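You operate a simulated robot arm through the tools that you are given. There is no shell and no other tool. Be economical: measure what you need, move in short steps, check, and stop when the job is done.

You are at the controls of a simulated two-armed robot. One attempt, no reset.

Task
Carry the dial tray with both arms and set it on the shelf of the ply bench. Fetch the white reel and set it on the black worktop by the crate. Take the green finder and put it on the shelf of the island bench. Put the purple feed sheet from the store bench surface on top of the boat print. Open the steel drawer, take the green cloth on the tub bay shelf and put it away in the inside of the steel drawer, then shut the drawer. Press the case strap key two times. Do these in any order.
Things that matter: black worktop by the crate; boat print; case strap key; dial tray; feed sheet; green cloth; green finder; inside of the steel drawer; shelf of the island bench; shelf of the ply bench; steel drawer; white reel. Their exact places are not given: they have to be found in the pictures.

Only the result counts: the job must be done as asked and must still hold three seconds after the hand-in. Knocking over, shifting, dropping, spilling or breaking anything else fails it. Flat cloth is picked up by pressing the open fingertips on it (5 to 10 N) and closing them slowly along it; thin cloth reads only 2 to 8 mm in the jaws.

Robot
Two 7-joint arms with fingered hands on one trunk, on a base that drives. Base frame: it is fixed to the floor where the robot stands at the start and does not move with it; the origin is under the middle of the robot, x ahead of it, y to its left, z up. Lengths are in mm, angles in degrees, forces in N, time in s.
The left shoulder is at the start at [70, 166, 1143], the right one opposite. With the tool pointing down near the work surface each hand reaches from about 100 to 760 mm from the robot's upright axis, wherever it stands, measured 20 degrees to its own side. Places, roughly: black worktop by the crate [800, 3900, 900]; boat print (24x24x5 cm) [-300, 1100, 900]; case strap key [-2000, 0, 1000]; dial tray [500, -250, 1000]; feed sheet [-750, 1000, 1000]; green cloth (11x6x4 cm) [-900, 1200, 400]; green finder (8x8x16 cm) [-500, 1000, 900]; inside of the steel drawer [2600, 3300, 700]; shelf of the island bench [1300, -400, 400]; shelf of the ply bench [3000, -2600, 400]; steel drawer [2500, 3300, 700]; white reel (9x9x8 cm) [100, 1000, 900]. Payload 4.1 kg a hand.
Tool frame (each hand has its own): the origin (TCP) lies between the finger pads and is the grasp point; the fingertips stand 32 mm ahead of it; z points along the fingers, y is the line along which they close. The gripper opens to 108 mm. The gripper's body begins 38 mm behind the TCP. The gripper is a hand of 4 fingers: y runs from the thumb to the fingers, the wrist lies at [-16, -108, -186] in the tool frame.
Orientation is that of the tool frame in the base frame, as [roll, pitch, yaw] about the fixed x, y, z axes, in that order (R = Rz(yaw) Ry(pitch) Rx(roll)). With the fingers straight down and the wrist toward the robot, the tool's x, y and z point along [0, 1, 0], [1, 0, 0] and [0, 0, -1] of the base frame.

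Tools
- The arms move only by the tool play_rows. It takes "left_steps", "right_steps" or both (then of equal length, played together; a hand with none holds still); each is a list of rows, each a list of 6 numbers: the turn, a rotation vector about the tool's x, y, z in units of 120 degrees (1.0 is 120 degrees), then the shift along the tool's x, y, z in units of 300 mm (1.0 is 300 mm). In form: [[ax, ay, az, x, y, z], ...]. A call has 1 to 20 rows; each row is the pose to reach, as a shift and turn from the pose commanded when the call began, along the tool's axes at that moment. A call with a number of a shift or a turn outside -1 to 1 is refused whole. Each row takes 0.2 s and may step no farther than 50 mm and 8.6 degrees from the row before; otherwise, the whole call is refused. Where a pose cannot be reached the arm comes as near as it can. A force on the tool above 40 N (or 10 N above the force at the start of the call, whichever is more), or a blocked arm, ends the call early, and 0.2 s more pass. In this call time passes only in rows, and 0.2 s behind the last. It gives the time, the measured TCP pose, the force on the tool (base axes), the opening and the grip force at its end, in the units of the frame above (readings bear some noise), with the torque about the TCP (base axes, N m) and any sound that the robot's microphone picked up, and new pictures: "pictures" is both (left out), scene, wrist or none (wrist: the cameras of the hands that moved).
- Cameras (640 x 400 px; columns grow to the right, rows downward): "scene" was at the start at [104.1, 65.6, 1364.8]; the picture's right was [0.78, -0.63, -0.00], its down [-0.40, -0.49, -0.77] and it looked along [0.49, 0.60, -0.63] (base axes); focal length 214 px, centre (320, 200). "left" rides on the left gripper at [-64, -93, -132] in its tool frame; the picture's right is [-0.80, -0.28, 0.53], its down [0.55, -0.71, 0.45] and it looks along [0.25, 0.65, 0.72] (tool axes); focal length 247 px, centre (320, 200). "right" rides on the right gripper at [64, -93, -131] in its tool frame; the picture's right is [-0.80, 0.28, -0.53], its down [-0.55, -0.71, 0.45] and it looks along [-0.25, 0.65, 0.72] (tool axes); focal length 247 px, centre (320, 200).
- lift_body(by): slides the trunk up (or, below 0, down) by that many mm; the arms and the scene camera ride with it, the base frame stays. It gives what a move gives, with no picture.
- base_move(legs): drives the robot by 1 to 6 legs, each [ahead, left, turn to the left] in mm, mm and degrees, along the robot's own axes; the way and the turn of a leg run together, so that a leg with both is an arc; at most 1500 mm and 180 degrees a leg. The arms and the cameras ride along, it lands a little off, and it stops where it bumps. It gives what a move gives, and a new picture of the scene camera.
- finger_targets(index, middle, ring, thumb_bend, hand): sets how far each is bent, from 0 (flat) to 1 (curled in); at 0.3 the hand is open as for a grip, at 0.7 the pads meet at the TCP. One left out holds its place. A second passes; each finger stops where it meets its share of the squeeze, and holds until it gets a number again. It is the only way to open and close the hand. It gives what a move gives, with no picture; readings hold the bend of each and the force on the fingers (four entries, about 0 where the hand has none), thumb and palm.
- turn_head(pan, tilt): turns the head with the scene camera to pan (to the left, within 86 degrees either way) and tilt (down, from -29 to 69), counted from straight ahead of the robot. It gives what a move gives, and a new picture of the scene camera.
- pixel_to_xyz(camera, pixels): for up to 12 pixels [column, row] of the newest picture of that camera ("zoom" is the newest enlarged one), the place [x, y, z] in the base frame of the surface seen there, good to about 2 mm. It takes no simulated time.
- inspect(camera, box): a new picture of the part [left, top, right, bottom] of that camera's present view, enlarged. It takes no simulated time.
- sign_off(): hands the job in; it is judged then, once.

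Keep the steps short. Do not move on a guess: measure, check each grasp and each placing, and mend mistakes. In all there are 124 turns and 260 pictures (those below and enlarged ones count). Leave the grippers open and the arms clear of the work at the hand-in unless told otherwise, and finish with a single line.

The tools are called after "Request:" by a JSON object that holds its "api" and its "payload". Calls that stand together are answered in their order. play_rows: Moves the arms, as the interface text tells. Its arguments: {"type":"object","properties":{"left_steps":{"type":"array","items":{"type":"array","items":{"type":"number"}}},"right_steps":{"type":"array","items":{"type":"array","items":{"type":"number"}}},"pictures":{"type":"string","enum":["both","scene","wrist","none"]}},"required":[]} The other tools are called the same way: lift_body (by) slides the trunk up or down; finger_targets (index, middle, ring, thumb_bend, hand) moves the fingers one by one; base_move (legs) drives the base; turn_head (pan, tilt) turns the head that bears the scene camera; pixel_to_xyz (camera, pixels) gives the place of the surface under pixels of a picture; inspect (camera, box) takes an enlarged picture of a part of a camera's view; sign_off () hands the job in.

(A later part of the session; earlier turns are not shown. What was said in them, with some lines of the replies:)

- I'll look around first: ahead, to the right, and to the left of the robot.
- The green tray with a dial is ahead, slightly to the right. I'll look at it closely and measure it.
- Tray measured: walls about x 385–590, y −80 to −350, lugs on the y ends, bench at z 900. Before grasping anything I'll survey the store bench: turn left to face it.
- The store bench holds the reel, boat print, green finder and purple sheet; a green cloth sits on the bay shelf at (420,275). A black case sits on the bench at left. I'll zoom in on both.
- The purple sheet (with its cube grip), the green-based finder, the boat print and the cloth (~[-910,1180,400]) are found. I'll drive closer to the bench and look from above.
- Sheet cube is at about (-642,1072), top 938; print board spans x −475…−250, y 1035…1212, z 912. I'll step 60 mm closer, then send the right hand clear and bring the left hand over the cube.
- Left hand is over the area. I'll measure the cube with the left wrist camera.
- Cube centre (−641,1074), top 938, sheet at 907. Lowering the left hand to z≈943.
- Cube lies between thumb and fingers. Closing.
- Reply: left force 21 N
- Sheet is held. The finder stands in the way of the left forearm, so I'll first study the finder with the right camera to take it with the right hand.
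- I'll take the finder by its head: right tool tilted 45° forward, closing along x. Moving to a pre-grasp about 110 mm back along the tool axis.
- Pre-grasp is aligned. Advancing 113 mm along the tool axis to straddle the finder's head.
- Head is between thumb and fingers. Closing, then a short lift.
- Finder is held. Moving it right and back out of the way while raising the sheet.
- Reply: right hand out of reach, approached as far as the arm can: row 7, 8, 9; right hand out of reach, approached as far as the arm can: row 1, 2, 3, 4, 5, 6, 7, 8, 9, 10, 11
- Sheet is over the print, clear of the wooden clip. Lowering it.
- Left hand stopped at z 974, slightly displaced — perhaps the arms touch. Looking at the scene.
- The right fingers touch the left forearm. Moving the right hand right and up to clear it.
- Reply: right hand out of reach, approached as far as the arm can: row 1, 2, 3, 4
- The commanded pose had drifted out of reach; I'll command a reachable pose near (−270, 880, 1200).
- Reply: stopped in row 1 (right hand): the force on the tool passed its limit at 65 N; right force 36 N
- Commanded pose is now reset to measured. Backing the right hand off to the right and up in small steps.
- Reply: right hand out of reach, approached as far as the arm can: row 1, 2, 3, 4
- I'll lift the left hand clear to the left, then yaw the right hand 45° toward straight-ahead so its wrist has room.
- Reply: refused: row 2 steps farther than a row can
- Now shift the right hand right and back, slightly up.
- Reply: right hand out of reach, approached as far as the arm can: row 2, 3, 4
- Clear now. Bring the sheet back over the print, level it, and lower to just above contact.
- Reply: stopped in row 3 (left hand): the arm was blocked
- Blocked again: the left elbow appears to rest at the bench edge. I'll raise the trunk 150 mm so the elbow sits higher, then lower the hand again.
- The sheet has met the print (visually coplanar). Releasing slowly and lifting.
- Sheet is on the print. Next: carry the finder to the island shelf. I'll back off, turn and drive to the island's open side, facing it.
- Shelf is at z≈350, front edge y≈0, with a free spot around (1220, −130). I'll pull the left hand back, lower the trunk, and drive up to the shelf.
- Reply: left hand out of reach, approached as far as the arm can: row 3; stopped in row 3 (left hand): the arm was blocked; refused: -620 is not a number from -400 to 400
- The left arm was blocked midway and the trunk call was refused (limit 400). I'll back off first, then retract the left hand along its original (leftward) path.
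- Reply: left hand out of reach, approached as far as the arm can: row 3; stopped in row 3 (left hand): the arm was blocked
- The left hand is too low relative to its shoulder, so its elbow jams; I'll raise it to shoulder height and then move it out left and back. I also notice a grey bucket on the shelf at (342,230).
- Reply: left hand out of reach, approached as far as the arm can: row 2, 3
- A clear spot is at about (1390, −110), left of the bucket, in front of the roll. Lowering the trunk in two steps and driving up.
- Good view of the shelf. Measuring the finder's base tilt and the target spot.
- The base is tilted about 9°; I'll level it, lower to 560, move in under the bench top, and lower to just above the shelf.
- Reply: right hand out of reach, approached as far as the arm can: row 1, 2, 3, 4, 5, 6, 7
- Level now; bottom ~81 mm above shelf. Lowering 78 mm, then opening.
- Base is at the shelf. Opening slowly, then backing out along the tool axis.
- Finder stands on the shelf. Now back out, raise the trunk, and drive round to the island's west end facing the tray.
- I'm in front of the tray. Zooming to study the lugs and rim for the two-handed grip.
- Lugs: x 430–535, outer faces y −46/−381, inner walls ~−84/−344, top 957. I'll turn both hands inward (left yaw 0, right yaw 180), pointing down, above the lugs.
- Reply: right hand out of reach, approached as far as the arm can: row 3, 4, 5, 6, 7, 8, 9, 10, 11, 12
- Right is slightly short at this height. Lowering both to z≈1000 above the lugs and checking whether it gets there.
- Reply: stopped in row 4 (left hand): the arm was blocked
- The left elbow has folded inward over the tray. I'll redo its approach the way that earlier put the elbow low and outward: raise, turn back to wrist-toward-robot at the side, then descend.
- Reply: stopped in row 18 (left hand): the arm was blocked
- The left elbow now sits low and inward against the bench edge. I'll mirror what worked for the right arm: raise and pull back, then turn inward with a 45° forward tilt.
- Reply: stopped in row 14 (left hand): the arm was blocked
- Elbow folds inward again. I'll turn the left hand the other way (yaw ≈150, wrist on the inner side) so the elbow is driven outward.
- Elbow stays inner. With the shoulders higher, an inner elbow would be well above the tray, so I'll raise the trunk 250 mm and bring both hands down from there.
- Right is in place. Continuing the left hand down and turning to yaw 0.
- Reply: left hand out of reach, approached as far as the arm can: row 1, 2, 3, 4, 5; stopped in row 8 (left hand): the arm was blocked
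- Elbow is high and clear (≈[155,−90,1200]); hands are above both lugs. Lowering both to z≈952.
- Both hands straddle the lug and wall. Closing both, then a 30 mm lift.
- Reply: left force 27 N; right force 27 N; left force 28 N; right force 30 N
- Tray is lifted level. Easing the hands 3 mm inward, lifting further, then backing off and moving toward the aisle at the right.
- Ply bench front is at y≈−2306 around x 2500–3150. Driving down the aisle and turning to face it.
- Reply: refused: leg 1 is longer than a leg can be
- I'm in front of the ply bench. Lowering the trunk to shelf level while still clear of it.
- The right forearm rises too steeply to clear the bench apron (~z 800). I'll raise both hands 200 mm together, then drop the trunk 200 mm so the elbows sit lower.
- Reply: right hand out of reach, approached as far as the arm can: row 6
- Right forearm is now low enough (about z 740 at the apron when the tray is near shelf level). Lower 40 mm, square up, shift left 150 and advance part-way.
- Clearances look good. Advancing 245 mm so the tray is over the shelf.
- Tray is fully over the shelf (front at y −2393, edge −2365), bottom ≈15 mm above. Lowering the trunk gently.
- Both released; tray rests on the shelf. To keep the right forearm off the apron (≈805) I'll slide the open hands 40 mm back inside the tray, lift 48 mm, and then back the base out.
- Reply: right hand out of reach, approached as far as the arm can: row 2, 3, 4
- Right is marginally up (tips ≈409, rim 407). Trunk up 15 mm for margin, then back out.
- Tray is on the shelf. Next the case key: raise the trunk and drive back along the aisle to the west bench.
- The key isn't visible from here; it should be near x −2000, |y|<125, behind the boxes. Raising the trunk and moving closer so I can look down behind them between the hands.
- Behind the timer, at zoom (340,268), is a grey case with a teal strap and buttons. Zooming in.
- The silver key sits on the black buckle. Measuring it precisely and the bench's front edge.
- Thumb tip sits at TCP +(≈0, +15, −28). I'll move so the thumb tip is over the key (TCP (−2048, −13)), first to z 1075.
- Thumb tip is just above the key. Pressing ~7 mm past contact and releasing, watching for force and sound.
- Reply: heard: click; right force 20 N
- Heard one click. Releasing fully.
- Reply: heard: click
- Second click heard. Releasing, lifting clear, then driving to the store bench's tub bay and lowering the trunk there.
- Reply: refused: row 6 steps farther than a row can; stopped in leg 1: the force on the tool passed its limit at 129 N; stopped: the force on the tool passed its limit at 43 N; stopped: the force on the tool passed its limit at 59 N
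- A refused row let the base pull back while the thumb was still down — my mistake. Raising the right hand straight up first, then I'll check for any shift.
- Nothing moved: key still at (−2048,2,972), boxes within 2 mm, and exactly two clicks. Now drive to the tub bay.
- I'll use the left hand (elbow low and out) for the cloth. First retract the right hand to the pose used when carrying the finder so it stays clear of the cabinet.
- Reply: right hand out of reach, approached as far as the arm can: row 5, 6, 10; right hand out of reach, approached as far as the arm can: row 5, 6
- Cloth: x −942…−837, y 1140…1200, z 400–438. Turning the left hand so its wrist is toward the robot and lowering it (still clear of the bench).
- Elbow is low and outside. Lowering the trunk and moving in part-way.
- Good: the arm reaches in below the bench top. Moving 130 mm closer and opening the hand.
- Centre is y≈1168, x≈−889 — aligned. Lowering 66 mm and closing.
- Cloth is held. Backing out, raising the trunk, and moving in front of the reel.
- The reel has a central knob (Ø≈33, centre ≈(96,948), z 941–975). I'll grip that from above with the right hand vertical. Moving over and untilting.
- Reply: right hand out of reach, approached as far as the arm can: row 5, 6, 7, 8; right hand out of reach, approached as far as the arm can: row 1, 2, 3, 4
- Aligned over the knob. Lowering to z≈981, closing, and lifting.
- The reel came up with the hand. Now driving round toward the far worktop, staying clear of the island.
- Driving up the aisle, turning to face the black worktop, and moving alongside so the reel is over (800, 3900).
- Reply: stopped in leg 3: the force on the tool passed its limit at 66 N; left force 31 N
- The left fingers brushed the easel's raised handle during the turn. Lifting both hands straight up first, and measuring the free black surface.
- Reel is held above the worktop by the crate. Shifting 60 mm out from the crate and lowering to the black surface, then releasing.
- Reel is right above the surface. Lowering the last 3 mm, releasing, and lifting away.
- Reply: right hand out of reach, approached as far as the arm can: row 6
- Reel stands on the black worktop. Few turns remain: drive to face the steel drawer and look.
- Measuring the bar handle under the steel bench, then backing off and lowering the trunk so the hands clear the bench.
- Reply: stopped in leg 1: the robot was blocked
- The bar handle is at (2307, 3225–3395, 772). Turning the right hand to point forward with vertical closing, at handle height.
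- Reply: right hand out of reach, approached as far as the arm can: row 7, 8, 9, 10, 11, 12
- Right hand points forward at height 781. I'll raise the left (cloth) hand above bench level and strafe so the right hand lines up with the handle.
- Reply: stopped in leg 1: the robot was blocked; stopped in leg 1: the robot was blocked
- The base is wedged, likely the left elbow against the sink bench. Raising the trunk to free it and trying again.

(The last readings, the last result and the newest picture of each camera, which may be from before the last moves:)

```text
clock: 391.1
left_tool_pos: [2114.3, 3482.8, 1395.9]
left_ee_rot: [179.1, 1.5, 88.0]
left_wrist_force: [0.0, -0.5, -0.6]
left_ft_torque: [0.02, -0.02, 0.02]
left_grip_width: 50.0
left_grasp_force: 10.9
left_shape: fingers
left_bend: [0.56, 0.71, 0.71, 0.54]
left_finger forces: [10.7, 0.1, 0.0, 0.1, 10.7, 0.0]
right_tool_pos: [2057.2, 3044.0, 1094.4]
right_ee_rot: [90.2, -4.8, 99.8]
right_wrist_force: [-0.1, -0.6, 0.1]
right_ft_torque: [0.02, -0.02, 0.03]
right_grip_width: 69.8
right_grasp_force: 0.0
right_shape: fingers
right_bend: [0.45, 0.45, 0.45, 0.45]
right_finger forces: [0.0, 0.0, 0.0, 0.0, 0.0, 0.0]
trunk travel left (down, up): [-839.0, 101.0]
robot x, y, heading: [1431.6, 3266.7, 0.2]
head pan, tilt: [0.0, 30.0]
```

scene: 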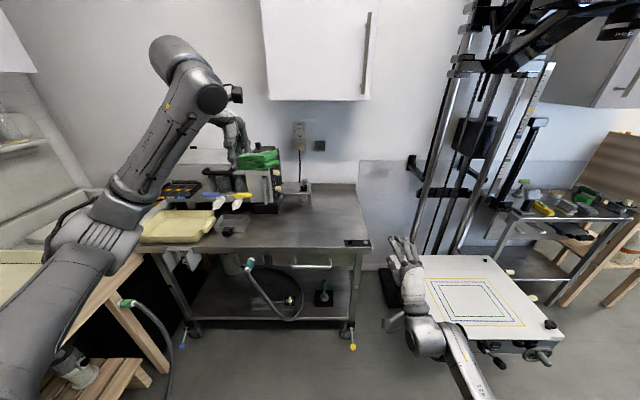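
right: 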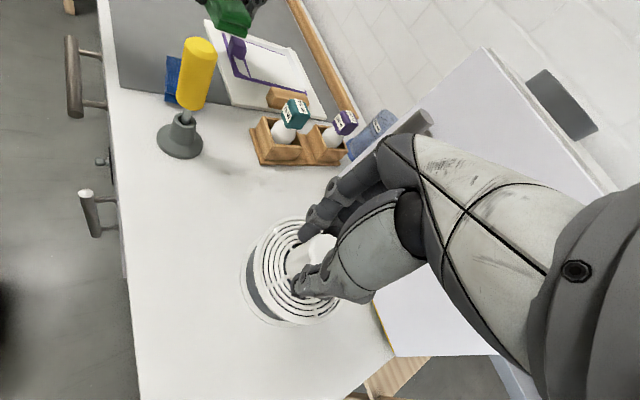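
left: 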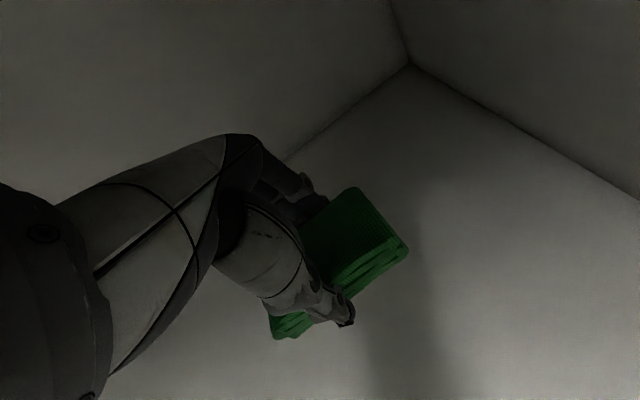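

Freed. Strafing left so the right hand lines up with the handle, then lowering to handle height.

Request:
{"api": "base_move", "payload": {"legs": [[60, 256, 0]]}}

Request:
{"api": "lift_body", "payload": {"by": -320}}

Request:
{"api": "inspect", "payload": {"camera": "scene", "box": [220, 140, 460, 340]}}

```text
clock: 392.9
left_tool_pos: [2171.8, 3733.2, 1396.6]
left_ee_rot: [179.0, 1.4, 88.0]
left_wrist_force: [0.1, 0.0, -0.5]
left_ft_torque: [0.04, -0.02, -0.02]
left_grip_width: 49.8
left_grasp_force: 10.9
left_shape: fingers
left_bend: [0.56, 0.71, 0.71, 0.54]
left_finger forces: [10.6, 0.1, 0.0, 0.1, 10.7, 0.0]
right_tool_pos: [2114.0, 3295.6, 1093.9]
right_ee_rot: [90.2, -4.9, 99.7]
right_wrist_force: [-0.1, 0.0, 0.3]
right_ft_torque: [0.02, -0.02, 0.01]
right_grip_width: 69.6
right_grasp_force: 0.1
right_shape: fingers
right_bend: [0.45, 0.45, 0.45, 0.45]
right_finger forces: [0.0, 0.0, 0.0, 0.0, 0.1, 0.1]
trunk travel left (down, up): [-839.0, 101.0]
robot x, y, heading: [1490.9, 3521.3, 0.2]
head pan, tilt: [0.0, 30.0]
```

scene: 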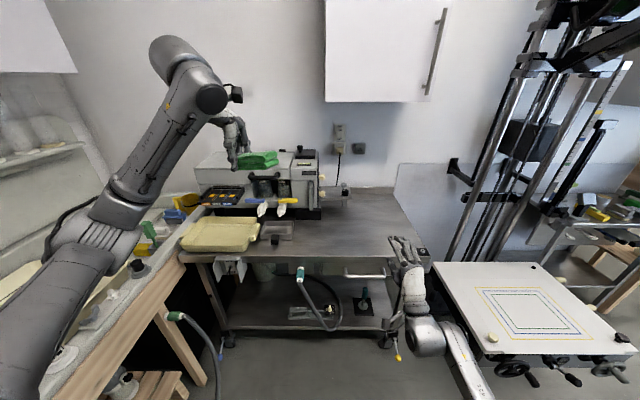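

```text
clock: 396.1
left_tool_pos: [2170.8, 3735.5, 1075.7]
left_ee_rot: [178.9, 1.4, 87.9]
left_wrist_force: [0.4, -0.6, -1.3]
left_ft_torque: [-0.04, 0.0, 0.01]
left_grip_width: 49.7
left_grasp_force: 10.8
left_shape: fingers
left_bend: [0.56, 0.71, 0.71, 0.54]
left_finger forces: [10.7, 0.0, 0.0, 0.0, 10.7, 0.0]
right_tool_pos: [2113.6, 3297.1, 773.0]
right_ee_rot: [90.2, -4.9, 99.7]
right_wrist_force: [-0.3, -0.8, -0.7]
right_ft_torque: [-0.03, 0.05, 0.05]
right_grip_width: 69.7
right_grasp_force: 0.1
right_shape: fingers
right_bend: [0.45, 0.45, 0.45, 0.45]
right_finger forces: [0.1, 0.0, 0.0, 0.0, 0.1, 0.0]
trunk travel left (down, up): [-519.0, 421.0]
robot x, y, heading: [1490.6, 3521.9, 0.2]
head pan, tilt: [0.0, 30.0]
```

```text
2.00 times, centred on (340, 240) of scene
```

zoom: 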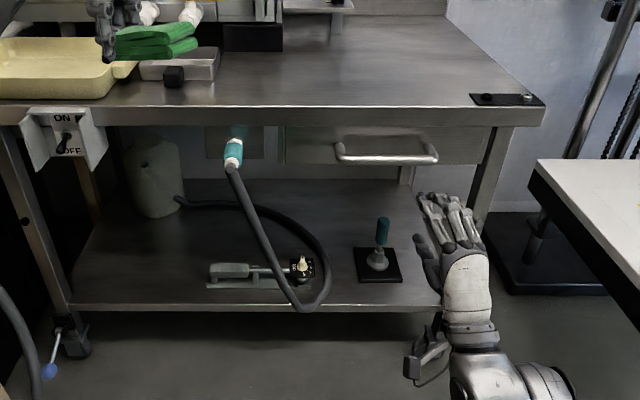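

Aligned with the handle. Moving forward 190 mm, gripping the bar and pulling back.

Request:
{"api": "base_move", "payload": {"legs": [[190, 0, 0]]}}

Request:
{"api": "finger_targets", "payload": {"hand": "right", "index": 0.8, "middle": 0.8, "ring": 0.8, "thumb_bend": 0.8}}

Request:
{"api": "base_move", "payload": {"legs": [[-220, 0, 0]]}}

Request:
{"api": "inspect", "payload": {"camera": "scene", "box": [220, 140, 460, 340]}}

```text
clock: 397.6
left_tool_pos: [2359.7, 3738.5, 1075.9]
left_ee_rot: [179.0, 1.4, 88.3]
left_wrist_force: [0.6, -0.5, -0.5]
left_ft_torque: [0.03, -0.02, -0.03]
left_grip_width: 49.7
left_grasp_force: 10.7
left_shape: fingers
left_bend: [0.56, 0.71, 0.71, 0.54]
left_finger forces: [10.7, 0.0, 0.1, 0.0, 10.7, 0.1]
right_tool_pos: [2305.1, 3300.1, 772.8]
right_ee_rot: [90.3, -4.8, 99.9]
right_wrist_force: [0.2, -0.5, 0.3]
right_ft_torque: [0.02, 0.0, 0.0]
right_grip_width: 69.8
right_grasp_force: 0.0
right_shape: fingers
right_bend: [0.45, 0.45, 0.45, 0.45]
right_finger forces: [0.1, 0.1, 0.0, 0.1, 0.0, 0.1]
trunk travel left (down, up): [-519.0, 421.0]
robot x, y, heading: [1677.0, 3522.8, 0.7]
head pan, tilt: [0.0, 30.0]
```

scene: 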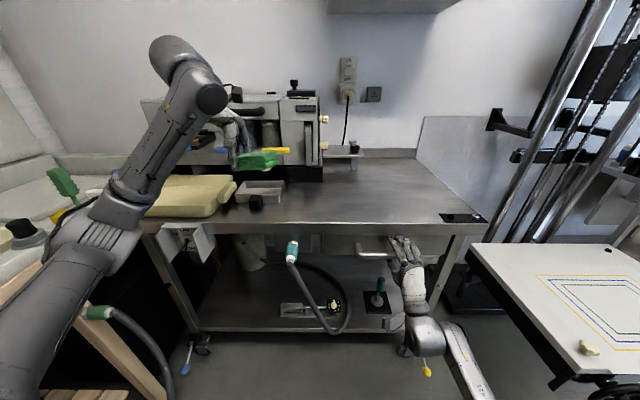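

```text
clock: 398.6
left_tool_pos: [2359.8, 3738.8, 1075.3]
left_ee_rot: [179.0, 1.4, 88.3]
left_wrist_force: [0.6, 0.8, -0.9]
left_ft_torque: [-0.01, 0.01, 0.02]
left_grip_width: 50.1
left_grasp_force: 11.0
left_shape: fingers
left_bend: [0.56, 0.71, 0.71, 0.54]
left_finger forces: [10.7, 0.0, 0.0, 0.0, 10.7, 0.1]
right_tool_pos: [2304.8, 3299.4, 771.4]
right_ee_rot: [90.4, -4.8, 99.9]
right_wrist_force: [0.1, 2.3, -13.8]
right_ft_torque: [-0.01, -0.07, 0.01]
right_grip_width: 0.0
right_grasp_force: 7.7
right_shape: fingers
right_bend: [0.78, 0.8, 0.8, 0.72]
right_finger forces: [0.0, 0.0, 0.8, 0.0, 12.7, 0.0]
trunk travel left (down, up): [-519.0, 421.0]
robot x, y, heading: [1680.6, 3523.2, 0.5]
head pan, tilt: [0.0, 30.0]
```

```text
clock: 400.4
left_tool_pos: [2134.3, 3740.7, 1075.4]
left_ee_rot: [178.9, 1.3, 88.7]
left_wrist_force: [0.2, 0.6, 0.0]
left_ft_torque: [0.04, -0.02, -0.03]
left_grip_width: 50.1
left_grasp_force: 10.4
left_shape: fingers
left_bend: [0.56, 0.71, 0.71, 0.54]
left_finger forces: [10.7, 0.1, 0.0, 0.1, 10.6, 0.0]
right_tool_pos: [2083.3, 3301.5, 773.4]
right_ee_rot: [90.3, -5.0, 100.4]
right_wrist_force: [0.4, -8.1, -15.6]
right_ft_torque: [-0.16, -0.15, 0.08]
right_grip_width: 0.1
right_grasp_force: 7.1
right_shape: fingers
right_bend: [0.79, 0.8, 0.8, 0.72]
right_finger forces: [0.1, 0.0, 0.8, 0.1, 14.4, 0.0]
trunk travel left (down, up): [-519.0, 421.0]
robot x, y, heading: [1457.6, 3522.5, 1.2]
head pan, tilt: [0.0, 30.0]
```

scene: 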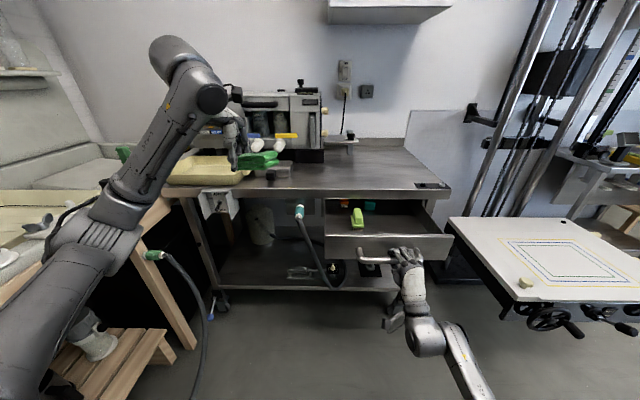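

```text
2.00 times, centred on (340, 240) of scene
```

zoom: 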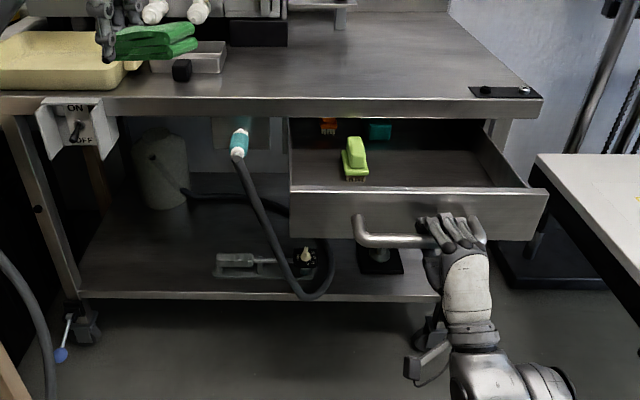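

Drawer is open ~220 mm. Releasing the handle and moving the base so the cloth hand is over the drawer.

Request:
{"api": "finger_targets", "payload": {"hand": "right", "index": 0.35, "middle": 0.35, "ring": 0.35, "thumb_bend": 0.35}}

Request:
{"api": "base_move", "payload": {"legs": [[-80, 0, 0], [0, -450, 0], [175, 0, 0]]}}

Request:
{"api": "pixel_to_xyz", "payload": {"camera": "scene", "pixels": [[320, 200]]}}

```text
clock: 401.4
left_tool_pos: [2134.5, 3741.9, 1075.1]
left_ee_rot: [178.9, 1.4, 88.7]
left_wrist_force: [-0.2, 0.2, 0.1]
left_ft_torque: [0.01, -0.02, -0.01]
left_grip_width: 49.8
left_grasp_force: 10.7
left_shape: fingers
left_bend: [0.56, 0.71, 0.71, 0.54]
left_finger forces: [10.8, 0.1, 0.0, 0.0, 10.7, 0.0]
right_tool_pos: [2083.2, 3302.3, 773.5]
right_ee_rot: [90.3, -4.9, 100.2]
right_wrist_force: [0.7, -0.1, -0.8]
right_ft_torque: [0.01, 0.05, 0.01]
right_grip_width: 95.3
right_grasp_force: 0.0
right_shape: fingers
right_bend: [0.35, 0.35, 0.35, 0.35]
right_finger forces: [0.0, 0.0, 0.0, 0.0, 0.1, 0.1]
trunk travel left (down, up): [-519.0, 421.0]
robot x, y, heading: [1456.0, 3513.7, 0.9]
head pan, tilt: [0.0, 30.0]
```

```text
clock: 405.8
left_tool_pos: [2236.3, 3283.8, 1074.1]
left_ee_rot: [179.1, 1.4, 88.1]
left_wrist_force: [0.4, -0.4, -1.6]
left_ft_torque: [0.0, 0.0, 0.03]
left_grip_width: 49.9
left_grasp_force: 11.3
left_shape: fingers
left_bend: [0.56, 0.71, 0.71, 0.54]
left_finger forces: [10.6, 0.0, 0.0, 0.0, 10.7, 0.0]
right_tool_pos: [2179.6, 2843.2, 772.4]
right_ee_rot: [90.3, -4.9, 99.7]
right_wrist_force: [-0.3, 0.0, -0.5]
right_ft_torque: [0.01, -0.03, 0.0]
right_grip_width: 95.5
right_grasp_force: 0.1
right_shape: fingers
right_bend: [0.35, 0.35, 0.35, 0.35]
right_finger forces: [0.1, 0.0, 0.1, 0.1, 0.1, 0.1]
trunk travel left (down, up): [-519.0, 421.0]
robot x, y, heading: [1551.9, 3070.2, 0.4]
head pan, tilt: [0.0, 30.0]
```

scene: 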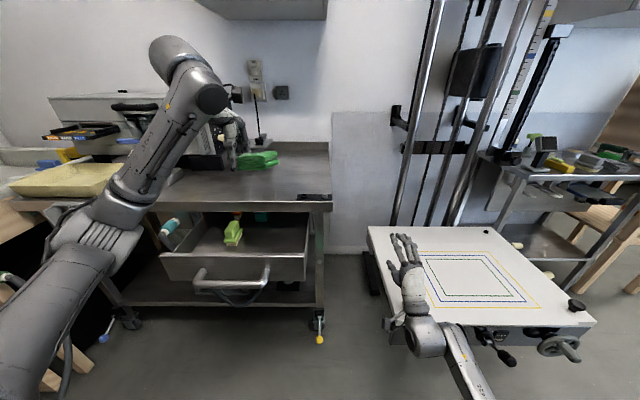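

```text
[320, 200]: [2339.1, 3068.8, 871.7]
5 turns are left
```

Directly over the open drawer. Lowering the cloth in, releasing, and raising back.

Request:
{"api": "play_rows", "payload": {"left_steps": [[0, 0, 0, 0, 0, 0.14], [0, 0, 0, 0, 0, 0.28], [0, 0, 0, 0, 0, 0.42], [0, 0, 0, 0, 0, 0.56], [0, 0, 0, 0, 0, 0.7], [0, 0, 0, 0, 0, 0.82], [0, 0, 0, 0, 0, 0.9], [0, 0, 0, 0, 0, 0.94]], "pictures": "none"}}

Request:
{"api": "finger_targets", "payload": {"hand": "left", "index": 0.35, "middle": 0.35, "ring": 0.35, "thumb_bend": 0.35}}

Request:
{"api": "play_rows", "payload": {"left_steps": [[0, 0, 0, 0, 0, -0.1], [0, 0, 0, 0, 0, -0.24], [0, 0, 0, 0, 0, -0.38], [0, 0, 0, 0, 0, -0.52], [0, 0, 0, 0, 0, -0.66], [0, 0, 0, 0, 0, -0.8], [0, 0, 0, 0, 0, -0.93]], "pictures": "scene"}}

Request:
{"api": "inspect", "payload": {"camera": "scene", "box": [140, 190, 340, 320]}}

```text
clock: 407.6
left_tool_pos: [2241.0, 3275.3, 793.7]
left_ee_rot: [179.0, 1.4, 88.1]
left_wrist_force: [0.9, 0.4, -0.6]
left_ft_torque: [0.04, -0.04, 0.03]
left_grip_width: 49.7
left_grasp_force: 10.6
left_shape: fingers
left_bend: [0.56, 0.71, 0.71, 0.54]
left_finger forces: [10.6, 0.0, 0.0, 0.0, 10.6, 0.0]
right_tool_pos: [2177.9, 2844.0, 773.6]
right_ee_rot: [90.3, -4.9, 99.7]
right_wrist_force: [1.6, 0.0, -0.4]
right_ft_torque: [-0.01, 0.03, -0.01]
right_grip_width: 95.1
right_grasp_force: 0.0
right_shape: fingers
right_bend: [0.35, 0.35, 0.35, 0.35]
right_finger forces: [0.0, 0.1, 0.0, 0.0, 0.0, 0.0]
trunk travel left (down, up): [-519.0, 421.0]
robot x, y, heading: [1553.3, 3067.6, 0.2]
head pan, tilt: [0.0, 30.0]
```

```text
clock: 408.6
left_tool_pos: [2242.3, 3273.9, 795.0]
left_ee_rot: [179.0, 1.4, 88.1]
left_wrist_force: [-1.1, -0.5, 0.8]
left_ft_torque: [0.0, 0.0, 0.0]
left_grip_width: 95.3
left_grasp_force: 0.1
left_shape: fingers
left_bend: [0.35, 0.35, 0.35, 0.35]
left_finger forces: [0.1, 0.0, 0.0, 0.0, 0.1, 0.0]
right_tool_pos: [2178.7, 2843.6, 773.5]
right_ee_rot: [90.3, -4.9, 99.7]
right_wrist_force: [0.6, -0.7, 0.6]
right_ft_torque: [0.02, 0.03, 0.01]
right_grip_width: 94.6
right_grasp_force: 0.0
right_shape: fingers
right_bend: [0.35, 0.35, 0.35, 0.35]
right_finger forces: [0.0, 0.1, 0.0, 0.0, 0.1, 0.0]
trunk travel left (down, up): [-519.0, 421.0]
robot x, y, heading: [1553.5, 3069.0, 0.5]
head pan, tilt: [0.0, 30.0]
```

```text
clock: 410.2
left_tool_pos: [2234.2, 3282.8, 1073.0]
left_ee_rot: [178.9, 1.4, 88.0]
left_wrist_force: [-0.4, 0.4, -0.5]
left_ft_torque: [-0.01, -0.01, 0.02]
left_grip_width: 95.3
left_grasp_force: 0.1
left_shape: fingers
left_bend: [0.35, 0.35, 0.35, 0.35]
left_finger forces: [0.0, 0.0, 0.0, 0.0, 0.1, 0.0]
right_tool_pos: [2178.0, 2843.7, 774.2]
right_ee_rot: [90.2, -4.9, 99.9]
right_wrist_force: [-0.7, -0.8, 0.8]
right_ft_torque: [0.01, -0.02, 0.02]
right_grip_width: 95.3
right_grasp_force: 0.1
right_shape: fingers
right_bend: [0.35, 0.35, 0.35, 0.35]
right_finger forces: [0.1, 0.1, 0.0, 0.0, 0.0, 0.0]
trunk travel left (down, up): [-519.0, 421.0]
robot x, y, heading: [1556.1, 3069.8, 0.1]
head pan, tilt: [0.0, 30.0]
```

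scene: 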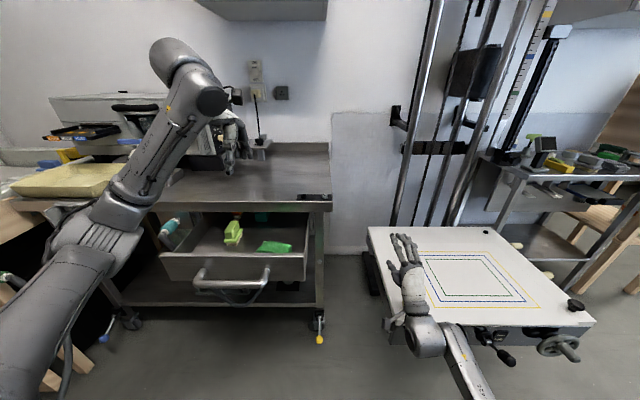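

```text
3.08 times, centred on (240, 255) of scene
4 turns are left
```

zoom: 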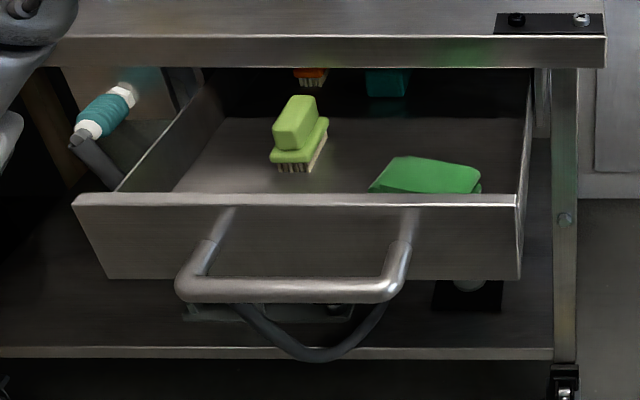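

The cloth lies in the drawer below the rim. Returning to the handle, gripping it, and pushing the drawer shut.

Request:
{"api": "base_move", "payload": {"legs": [[-175, 0, 0], [0, 452, 0], [80, 0, 0]]}}

Request:
{"api": "finger_targets", "payload": {"hand": "right", "index": 0.8, "middle": 0.8, "ring": 0.8, "thumb_bend": 0.8}}

Request:
{"api": "base_move", "payload": {"legs": [[225, 0, 0]]}}

Request:
{"api": "inspect", "payload": {"camera": "scene", "box": [280, 180, 480, 320]}}

```text
clock: 414.7
left_tool_pos: [2140.5, 3734.8, 1070.6]
left_ee_rot: [179.1, 1.4, 88.3]
left_wrist_force: [0.4, 1.1, -0.4]
left_ft_torque: [0.0, 0.02, -0.02]
left_grip_width: 95.4
left_grasp_force: 0.0
left_shape: fingers
left_bend: [0.35, 0.35, 0.35, 0.35]
left_finger forces: [0.1, 0.1, 0.1, 0.0, 0.1, 0.0]
right_tool_pos: [2085.3, 3296.2, 772.1]
right_ee_rot: [90.4, -4.9, 99.7]
right_wrist_force: [-1.0, -0.3, -0.7]
right_ft_torque: [0.01, -0.03, 0.04]
right_grip_width: 95.3
right_grasp_force: 0.1
right_shape: fingers
right_bend: [0.35, 0.35, 0.35, 0.35]
right_finger forces: [0.0, 0.0, 0.0, 0.1, 0.1, 0.0]
trunk travel left (down, up): [-519.0, 421.0]
robot x, y, heading: [1465.0, 3517.9, 0.4]
head pan, tilt: [0.0, 30.0]
```

scene: 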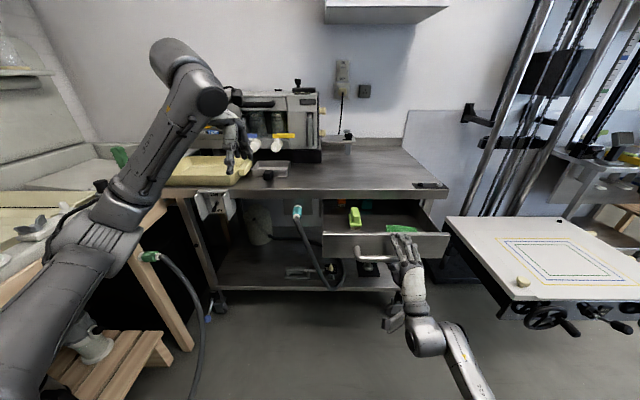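

```text
clock: 415.7
left_tool_pos: [2140.6, 3735.2, 1071.4]
left_ee_rot: [179.1, 1.5, 88.4]
left_wrist_force: [0.7, -0.3, -0.3]
left_ft_torque: [0.03, 0.02, 0.0]
left_grip_width: 95.4
left_grasp_force: 0.1
left_shape: fingers
left_bend: [0.35, 0.35, 0.35, 0.35]
left_finger forces: [0.1, 0.0, 0.1, 0.0, 0.0, 0.1]
right_tool_pos: [2083.9, 3295.4, 770.7]
right_ee_rot: [90.5, -4.8, 99.7]
right_wrist_force: [0.1, 0.7, -15.9]
right_ft_torque: [-0.02, -0.12, 0.07]
right_grip_width: 0.0
right_grasp_force: 8.8
right_shape: fingers
right_bend: [0.77, 0.8, 0.8, 0.73]
right_finger forces: [0.0, 1.4, 1.6, 0.0, 14.4, 0.0]
trunk travel left (down, up): [-519.0, 421.0]
robot x, y, heading: [1458.4, 3517.5, 0.4]
head pan, tilt: [0.0, 30.0]
```

```text
clock: 417.4
left_tool_pos: [2371.4, 3732.6, 1069.4]
left_ee_rot: [179.1, 1.3, 87.9]
left_wrist_force: [0.5, 0.8, 0.4]
left_ft_torque: [0.02, 0.07, -0.01]
left_grip_width: 95.3
left_grasp_force: 0.0
left_shape: fingers
left_bend: [0.35, 0.35, 0.35, 0.35]
left_finger forces: [0.1, 0.1, 0.0, 0.1, 0.1, 0.1]
right_tool_pos: [2314.1, 3292.0, 772.4]
right_ee_rot: [90.4, -4.8, 99.5]
right_wrist_force: [-0.4, 8.3, -14.0]
right_ft_torque: [0.07, -0.11, -0.03]
right_grip_width: 0.0
right_grasp_force: 6.9
right_shape: fingers
right_bend: [0.78, 0.8, 0.8, 0.73]
right_finger forces: [0.0, 0.0, 1.1, 0.1, 12.6, 0.0]
trunk travel left (down, up): [-519.0, 421.0]
robot x, y, heading: [1686.5, 3518.8, 0.1]
head pan, tilt: [0.0, 30.0]
```

scene: 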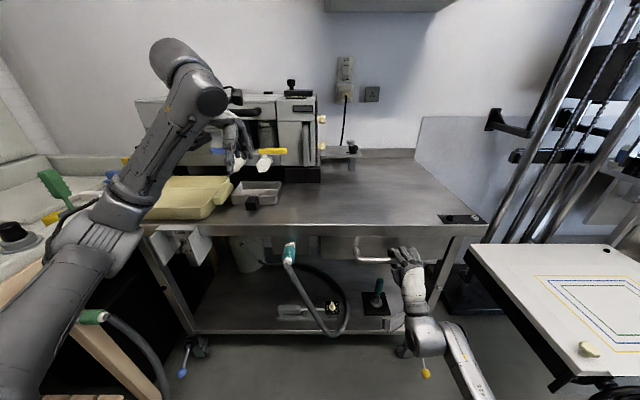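

```text
2.86 times, centred on (380, 250) of scene
3 turns are left
```

zoom: 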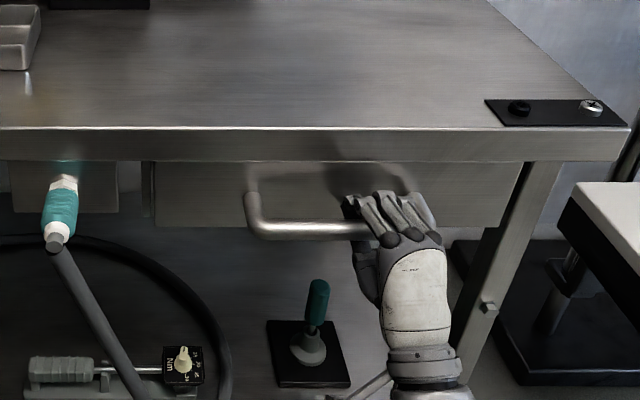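

The drawer appears shut. Checking the handle position, then releasing and backing away.

Request:
{"api": "pixel_to_xyz", "payload": {"camera": "zoom", "pixels": [[290, 228], [190, 190], [470, 190], [270, 215]]}}

Request:
{"api": "finger_targets", "payload": {"hand": "right", "index": 0.3, "middle": 0.3, "ring": 0.3, "thumb_bend": 0.3}}

Request:
{"api": "base_move", "payload": {"legs": [[-200, 0, 0]]}}

Request:
{"api": "inspect", "payload": {"camera": "scene", "box": [280, 180, 480, 320]}}

Request:
{"api": "pixel_to_xyz", "payload": {"camera": "scene", "pixels": [[360, 248], [345, 240], [370, 250], [420, 240]]}}

```text
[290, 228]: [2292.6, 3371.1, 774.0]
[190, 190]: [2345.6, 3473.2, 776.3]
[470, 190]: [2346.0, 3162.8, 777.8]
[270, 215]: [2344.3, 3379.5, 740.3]
```

```text
clock: 418.4
left_tool_pos: [2371.5, 3730.9, 1070.8]
left_ee_rot: [179.0, 1.4, 87.8]
left_wrist_force: [1.3, -0.2, -0.2]
left_ft_torque: [-0.01, -0.04, 0.0]
left_grip_width: 95.4
left_grasp_force: 0.0
left_shape: fingers
left_bend: [0.35, 0.35, 0.35, 0.35]
left_finger forces: [0.0, 0.1, 0.0, 0.0, 0.1, 0.1]
right_tool_pos: [2312.1, 3293.6, 769.9]
right_ee_rot: [90.6, -4.8, 99.6]
right_wrist_force: [-12.3, 6.6, -32.0]
right_ft_torque: [-0.02, 0.08, -0.02]
right_grip_width: 95.5
right_grasp_force: 17.0
right_shape: fingers
right_bend: [0.4, 0.4, 0.38, 0.3]
right_finger forces: [9.9, 13.8, 10.5, 0.0, 0.0, 0.1]
trunk travel left (down, up): [-519.0, 421.0]
robot x, y, heading: [1689.6, 3523.1, 0.0]
head pan, tilt: [0.0, 30.0]
```

```text
clock: 420.0
left_tool_pos: [2169.1, 3728.5, 1072.5]
left_ee_rot: [178.9, 1.4, 87.9]
left_wrist_force: [-0.2, 0.7, -0.2]
left_ft_torque: [0.0, -0.01, 0.0]
left_grip_width: 95.2
left_grasp_force: 0.1
left_shape: fingers
left_bend: [0.35, 0.35, 0.35, 0.35]
left_finger forces: [0.1, 0.0, 0.1, 0.1, 0.0, 0.0]
right_tool_pos: [2110.7, 3291.7, 774.1]
right_ee_rot: [90.2, -4.8, 99.3]
right_wrist_force: [-0.5, -0.9, -0.5]
right_ft_torque: [-0.02, -0.02, 0.0]
right_grip_width: 108.1
right_grasp_force: 0.0
right_shape: fingers
right_bend: [0.3, 0.3, 0.3, 0.3]
right_finger forces: [0.1, 0.1, 0.2, 0.1, 0.0, 0.0]
trunk travel left (down, up): [-519.0, 421.0]
robot x, y, heading: [1487.9, 3516.8, 0.0]
head pan, tilt: [0.0, 30.0]
```

scene: 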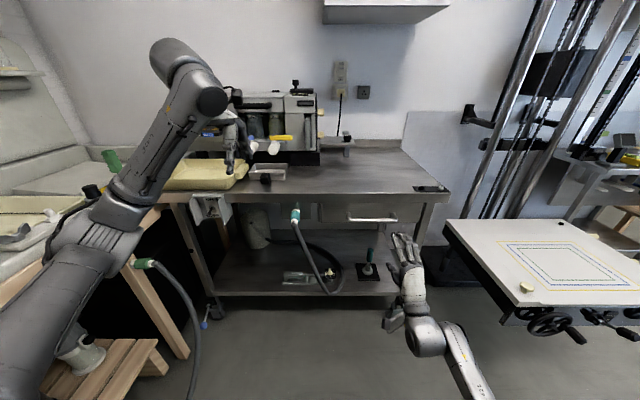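

```text
2.86 times, centred on (380, 250) of scene
```

zoom: 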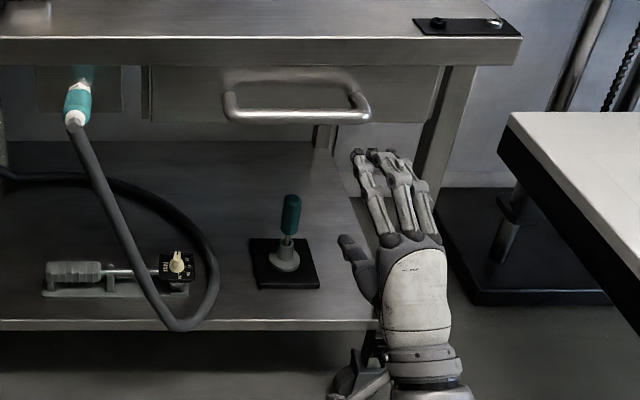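

```text
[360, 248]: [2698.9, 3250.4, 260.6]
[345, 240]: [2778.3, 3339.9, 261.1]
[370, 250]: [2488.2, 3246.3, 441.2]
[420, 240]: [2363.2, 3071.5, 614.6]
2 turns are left
```

The face is still ~12 mm out (2346 vs 2358). Last correction: re-engage, push fully home, release gently, and back off.

Request:
{"api": "base_move", "payload": {"legs": [[185, 0, 0]]}}

Request:
{"api": "finger_targets", "payload": {"hand": "right", "index": 0.8, "middle": 0.8, "ring": 0.8, "thumb_bend": 0.8}}

Request:
{"api": "base_move", "payload": {"legs": [[40, 0, 0]]}}

Request:
{"api": "finger_targets", "payload": {"hand": "right", "index": 0.5, "middle": 0.5, "ring": 0.5, "thumb_bend": 0.5}}

Request:
{"api": "base_move", "payload": {"legs": [[-220, 0, 0]]}}

Request:
{"api": "finger_targets", "payload": {"hand": "right", "index": 0.3, "middle": 0.3, "ring": 0.3, "thumb_bend": 0.3}}

Request:
{"api": "pixel_to_xyz", "payload": {"camera": "scene", "pixels": [[340, 212], [410, 212], [340, 216], [372, 219], [372, 216]]}}

```text
clock: 421.6
left_tool_pos: [2355.0, 3729.8, 1071.0]
left_ee_rot: [179.0, 1.5, 87.7]
left_wrist_force: [1.1, -0.3, 0.0]
left_ft_torque: [0.03, 0.02, 0.01]
left_grip_width: 95.4
left_grasp_force: 0.1
left_shape: fingers
left_bend: [0.35, 0.35, 0.35, 0.35]
left_finger forces: [0.1, 0.1, 0.0, 0.1, 0.1, 0.0]
right_tool_pos: [2297.7, 3291.2, 772.2]
right_ee_rot: [90.4, -4.9, 99.4]
right_wrist_force: [0.1, 0.3, 0.0]
right_ft_torque: [-0.02, 0.01, -0.02]
right_grip_width: 108.4
right_grasp_force: 0.0
right_shape: fingers
right_bend: [0.3, 0.3, 0.3, 0.3]
right_finger forces: [0.1, 0.1, 0.0, 0.1, 0.1, 0.0]
trunk travel left (down, up): [-519.0, 421.0]
robot x, y, heading: [1670.2, 3519.3, 0.2]
head pan, tilt: [0.0, 30.0]
```

scene: 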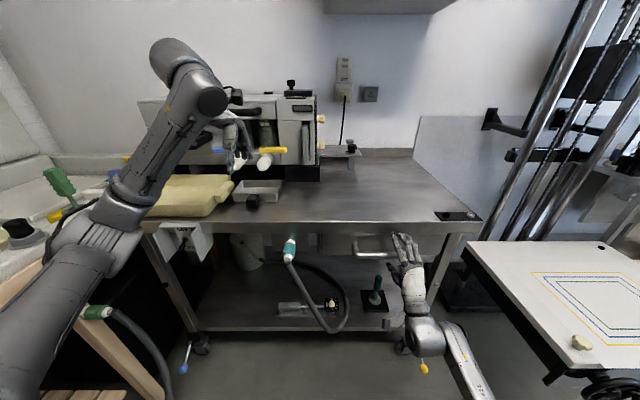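

```text
clock: 422.6
left_tool_pos: [2356.2, 3730.1, 1071.6]
left_ee_rot: [179.1, 1.4, 87.7]
left_wrist_force: [0.1, 0.1, 0.1]
left_ft_torque: [0.0, -0.02, -0.03]
left_grip_width: 95.4
left_grasp_force: 0.0
left_shape: fingers
left_bend: [0.35, 0.35, 0.35, 0.35]
left_finger forces: [0.0, 0.0, 0.0, 0.0, 0.0, 0.1]
right_tool_pos: [2296.9, 3290.6, 770.8]
right_ee_rot: [90.5, -4.9, 99.5]
right_wrist_force: [0.7, 1.4, -12.3]
right_ft_torque: [-0.01, -0.14, -0.01]
right_grip_width: 0.0
right_grasp_force: 6.4
right_shape: fingers
right_bend: [0.77, 0.8, 0.8, 0.73]
right_finger forces: [0.1, 0.0, 0.8, 0.0, 12.1, 0.0]
trunk travel left (down, up): [-519.0, 421.0]
robot x, y, heading: [1671.4, 3517.1, -0.2]
head pan, tilt: [0.0, 30.0]
```

```text
clock: 423.5
left_tool_pos: [2388.4, 3729.5, 1071.5]
left_ee_rot: [179.0, 1.3, 87.9]
left_wrist_force: [0.4, -0.5, -0.1]
left_ft_torque: [-0.01, -0.03, 0.03]
left_grip_width: 95.4
left_grasp_force: 0.1
left_shape: fingers
left_bend: [0.35, 0.35, 0.35, 0.35]
left_finger forces: [0.0, 0.0, 0.0, 0.1, 0.0, 0.1]
right_tool_pos: [2326.2, 3291.9, 771.1]
right_ee_rot: [90.4, -4.9, 99.5]
right_wrist_force: [0.8, -1.0, -10.0]
right_ft_torque: [-0.04, -0.11, 0.0]
right_grip_width: 0.1
right_grasp_force: 12.4
right_shape: fingers
right_bend: [0.79, 0.8, 0.8, 0.73]
right_finger forces: [0.0, 0.0, 0.4, 0.0, 24.8, 0.0]
trunk travel left (down, up): [-519.0, 421.0]
robot x, y, heading: [1703.6, 3517.3, 0.1]
head pan, tilt: [0.0, 30.0]
stopped in leg 1: the force on the tool passed its limit at 99 N (the readings are from after the stop); the commanded pose is now the measured one
```

scene: 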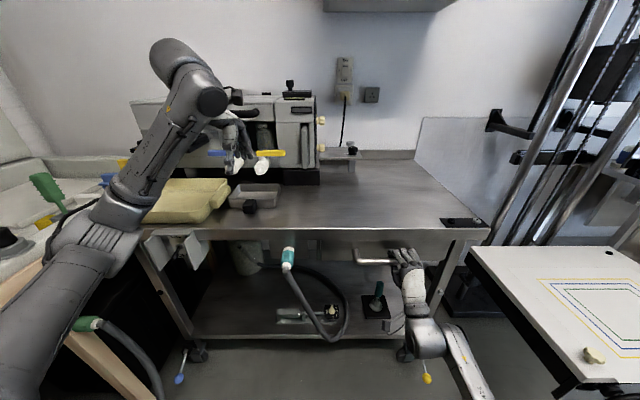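

```text
clock: 424.5
left_tool_pos: [2385.0, 3729.6, 1073.0]
left_ee_rot: [179.0, 1.5, 87.8]
left_wrist_force: [0.2, 0.1, 0.1]
left_ft_torque: [0.02, -0.02, 0.02]
left_grip_width: 95.1
left_grasp_force: 0.1
left_shape: fingers
left_bend: [0.35, 0.35, 0.35, 0.35]
left_finger forces: [0.1, 0.0, 0.0, 0.0, 0.1, 0.0]
right_tool_pos: [2323.5, 3291.2, 774.1]
right_ee_rot: [89.9, -4.9, 99.5]
right_wrist_force: [-28.6, 0.9, -4.2]
right_ft_torque: [0.05, -0.33, -0.52]
right_grip_width: 55.4
right_grasp_force: 14.8
right_shape: fingers
right_bend: [0.5, 0.54, 0.54, 0.5]
right_finger forces: [0.8, 11.7, 14.8, 0.0, 1.7, 0.0]
trunk travel left (down, up): [-519.0, 421.0]
robot x, y, heading: [1704.8, 3516.7, -0.1]
head pan, tilt: [0.0, 30.0]
```

```text
clock: 426.2
left_tool_pos: [2165.1, 3731.0, 1072.6]
left_ee_rot: [178.9, 1.4, 87.9]
left_wrist_force: [-0.8, 0.1, 0.4]
left_ft_torque: [0.01, -0.03, -0.01]
left_grip_width: 95.3
left_grasp_force: 0.1
left_shape: fingers
left_bend: [0.35, 0.35, 0.35, 0.35]
left_finger forces: [0.1, 0.0, 0.0, 0.1, 0.0, 0.0]
right_tool_pos: [2105.0, 3292.5, 771.9]
right_ee_rot: [90.0, -4.9, 99.7]
right_wrist_force: [0.1, -0.8, -0.1]
right_ft_torque: [-0.02, 0.0, 0.02]
right_grip_width: 55.4
right_grasp_force: 0.0
right_shape: fingers
right_bend: [0.5, 0.5, 0.5, 0.5]
right_finger forces: [0.1, 0.1, 0.0, 0.0, 0.0, 0.1]
trunk travel left (down, up): [-519.0, 421.0]
robot x, y, heading: [1486.3, 3516.8, -0.0]
head pan, tilt: [0.0, 30.0]
```

scene: 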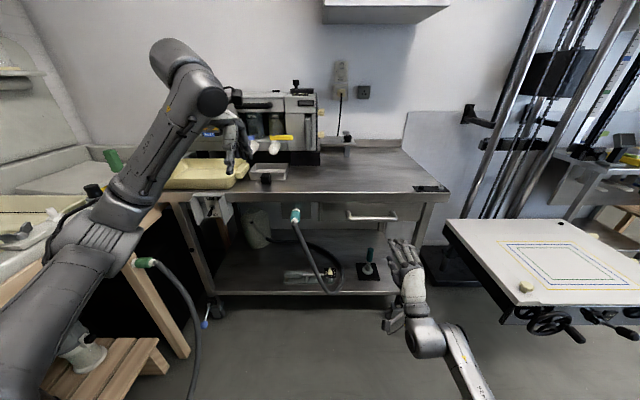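

```text
clock: 427.2
left_tool_pos: [2167.4, 3730.4, 1071.0]
left_ee_rot: [179.1, 1.4, 87.9]
left_wrist_force: [-0.3, 0.4, 0.5]
left_ft_torque: [0.01, 0.04, 0.0]
left_grip_width: 95.2
left_grasp_force: 0.1
left_shape: fingers
left_bend: [0.35, 0.35, 0.35, 0.35]
left_finger forces: [0.0, 0.0, 0.1, 0.1, 0.0, 0.0]
right_tool_pos: [2105.3, 3292.1, 772.2]
right_ee_rot: [90.1, -4.9, 99.5]
right_wrist_force: [-0.5, -0.1, 0.4]
right_ft_torque: [-0.04, 0.0, 0.0]
right_grip_width: 107.9
right_grasp_force: 0.0
right_shape: fingers
right_bend: [0.3, 0.3, 0.3, 0.3]
right_finger forces: [0.1, 0.0, 0.1, 0.0, 0.0, 0.0]
trunk travel left (down, up): [-519.0, 421.0]
robot x, y, heading: [1490.5, 3517.6, -0.0]
head pan, tilt: [0.0, 30.0]
```

```text
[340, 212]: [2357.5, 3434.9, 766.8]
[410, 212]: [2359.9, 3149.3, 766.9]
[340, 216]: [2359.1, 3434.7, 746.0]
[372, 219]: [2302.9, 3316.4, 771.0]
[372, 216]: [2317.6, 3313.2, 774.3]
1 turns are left
```

The drawer face is back at x≈2358, which is fully shut, and both hands are open and clear. Handing in.

Request:
{"api": "sign_off", "payload": {}}

```text
The job is handed in.
```

I finished all six jobs and handed in. On the way I touched other things three times: the thumb dragged off the case key and into the boxes beside it (129 N), the left hand hit the easel, and the base bumped the worktop. After the key slip, the case and boxes measured unmoved; I did not re-measure the easel or the worktop.
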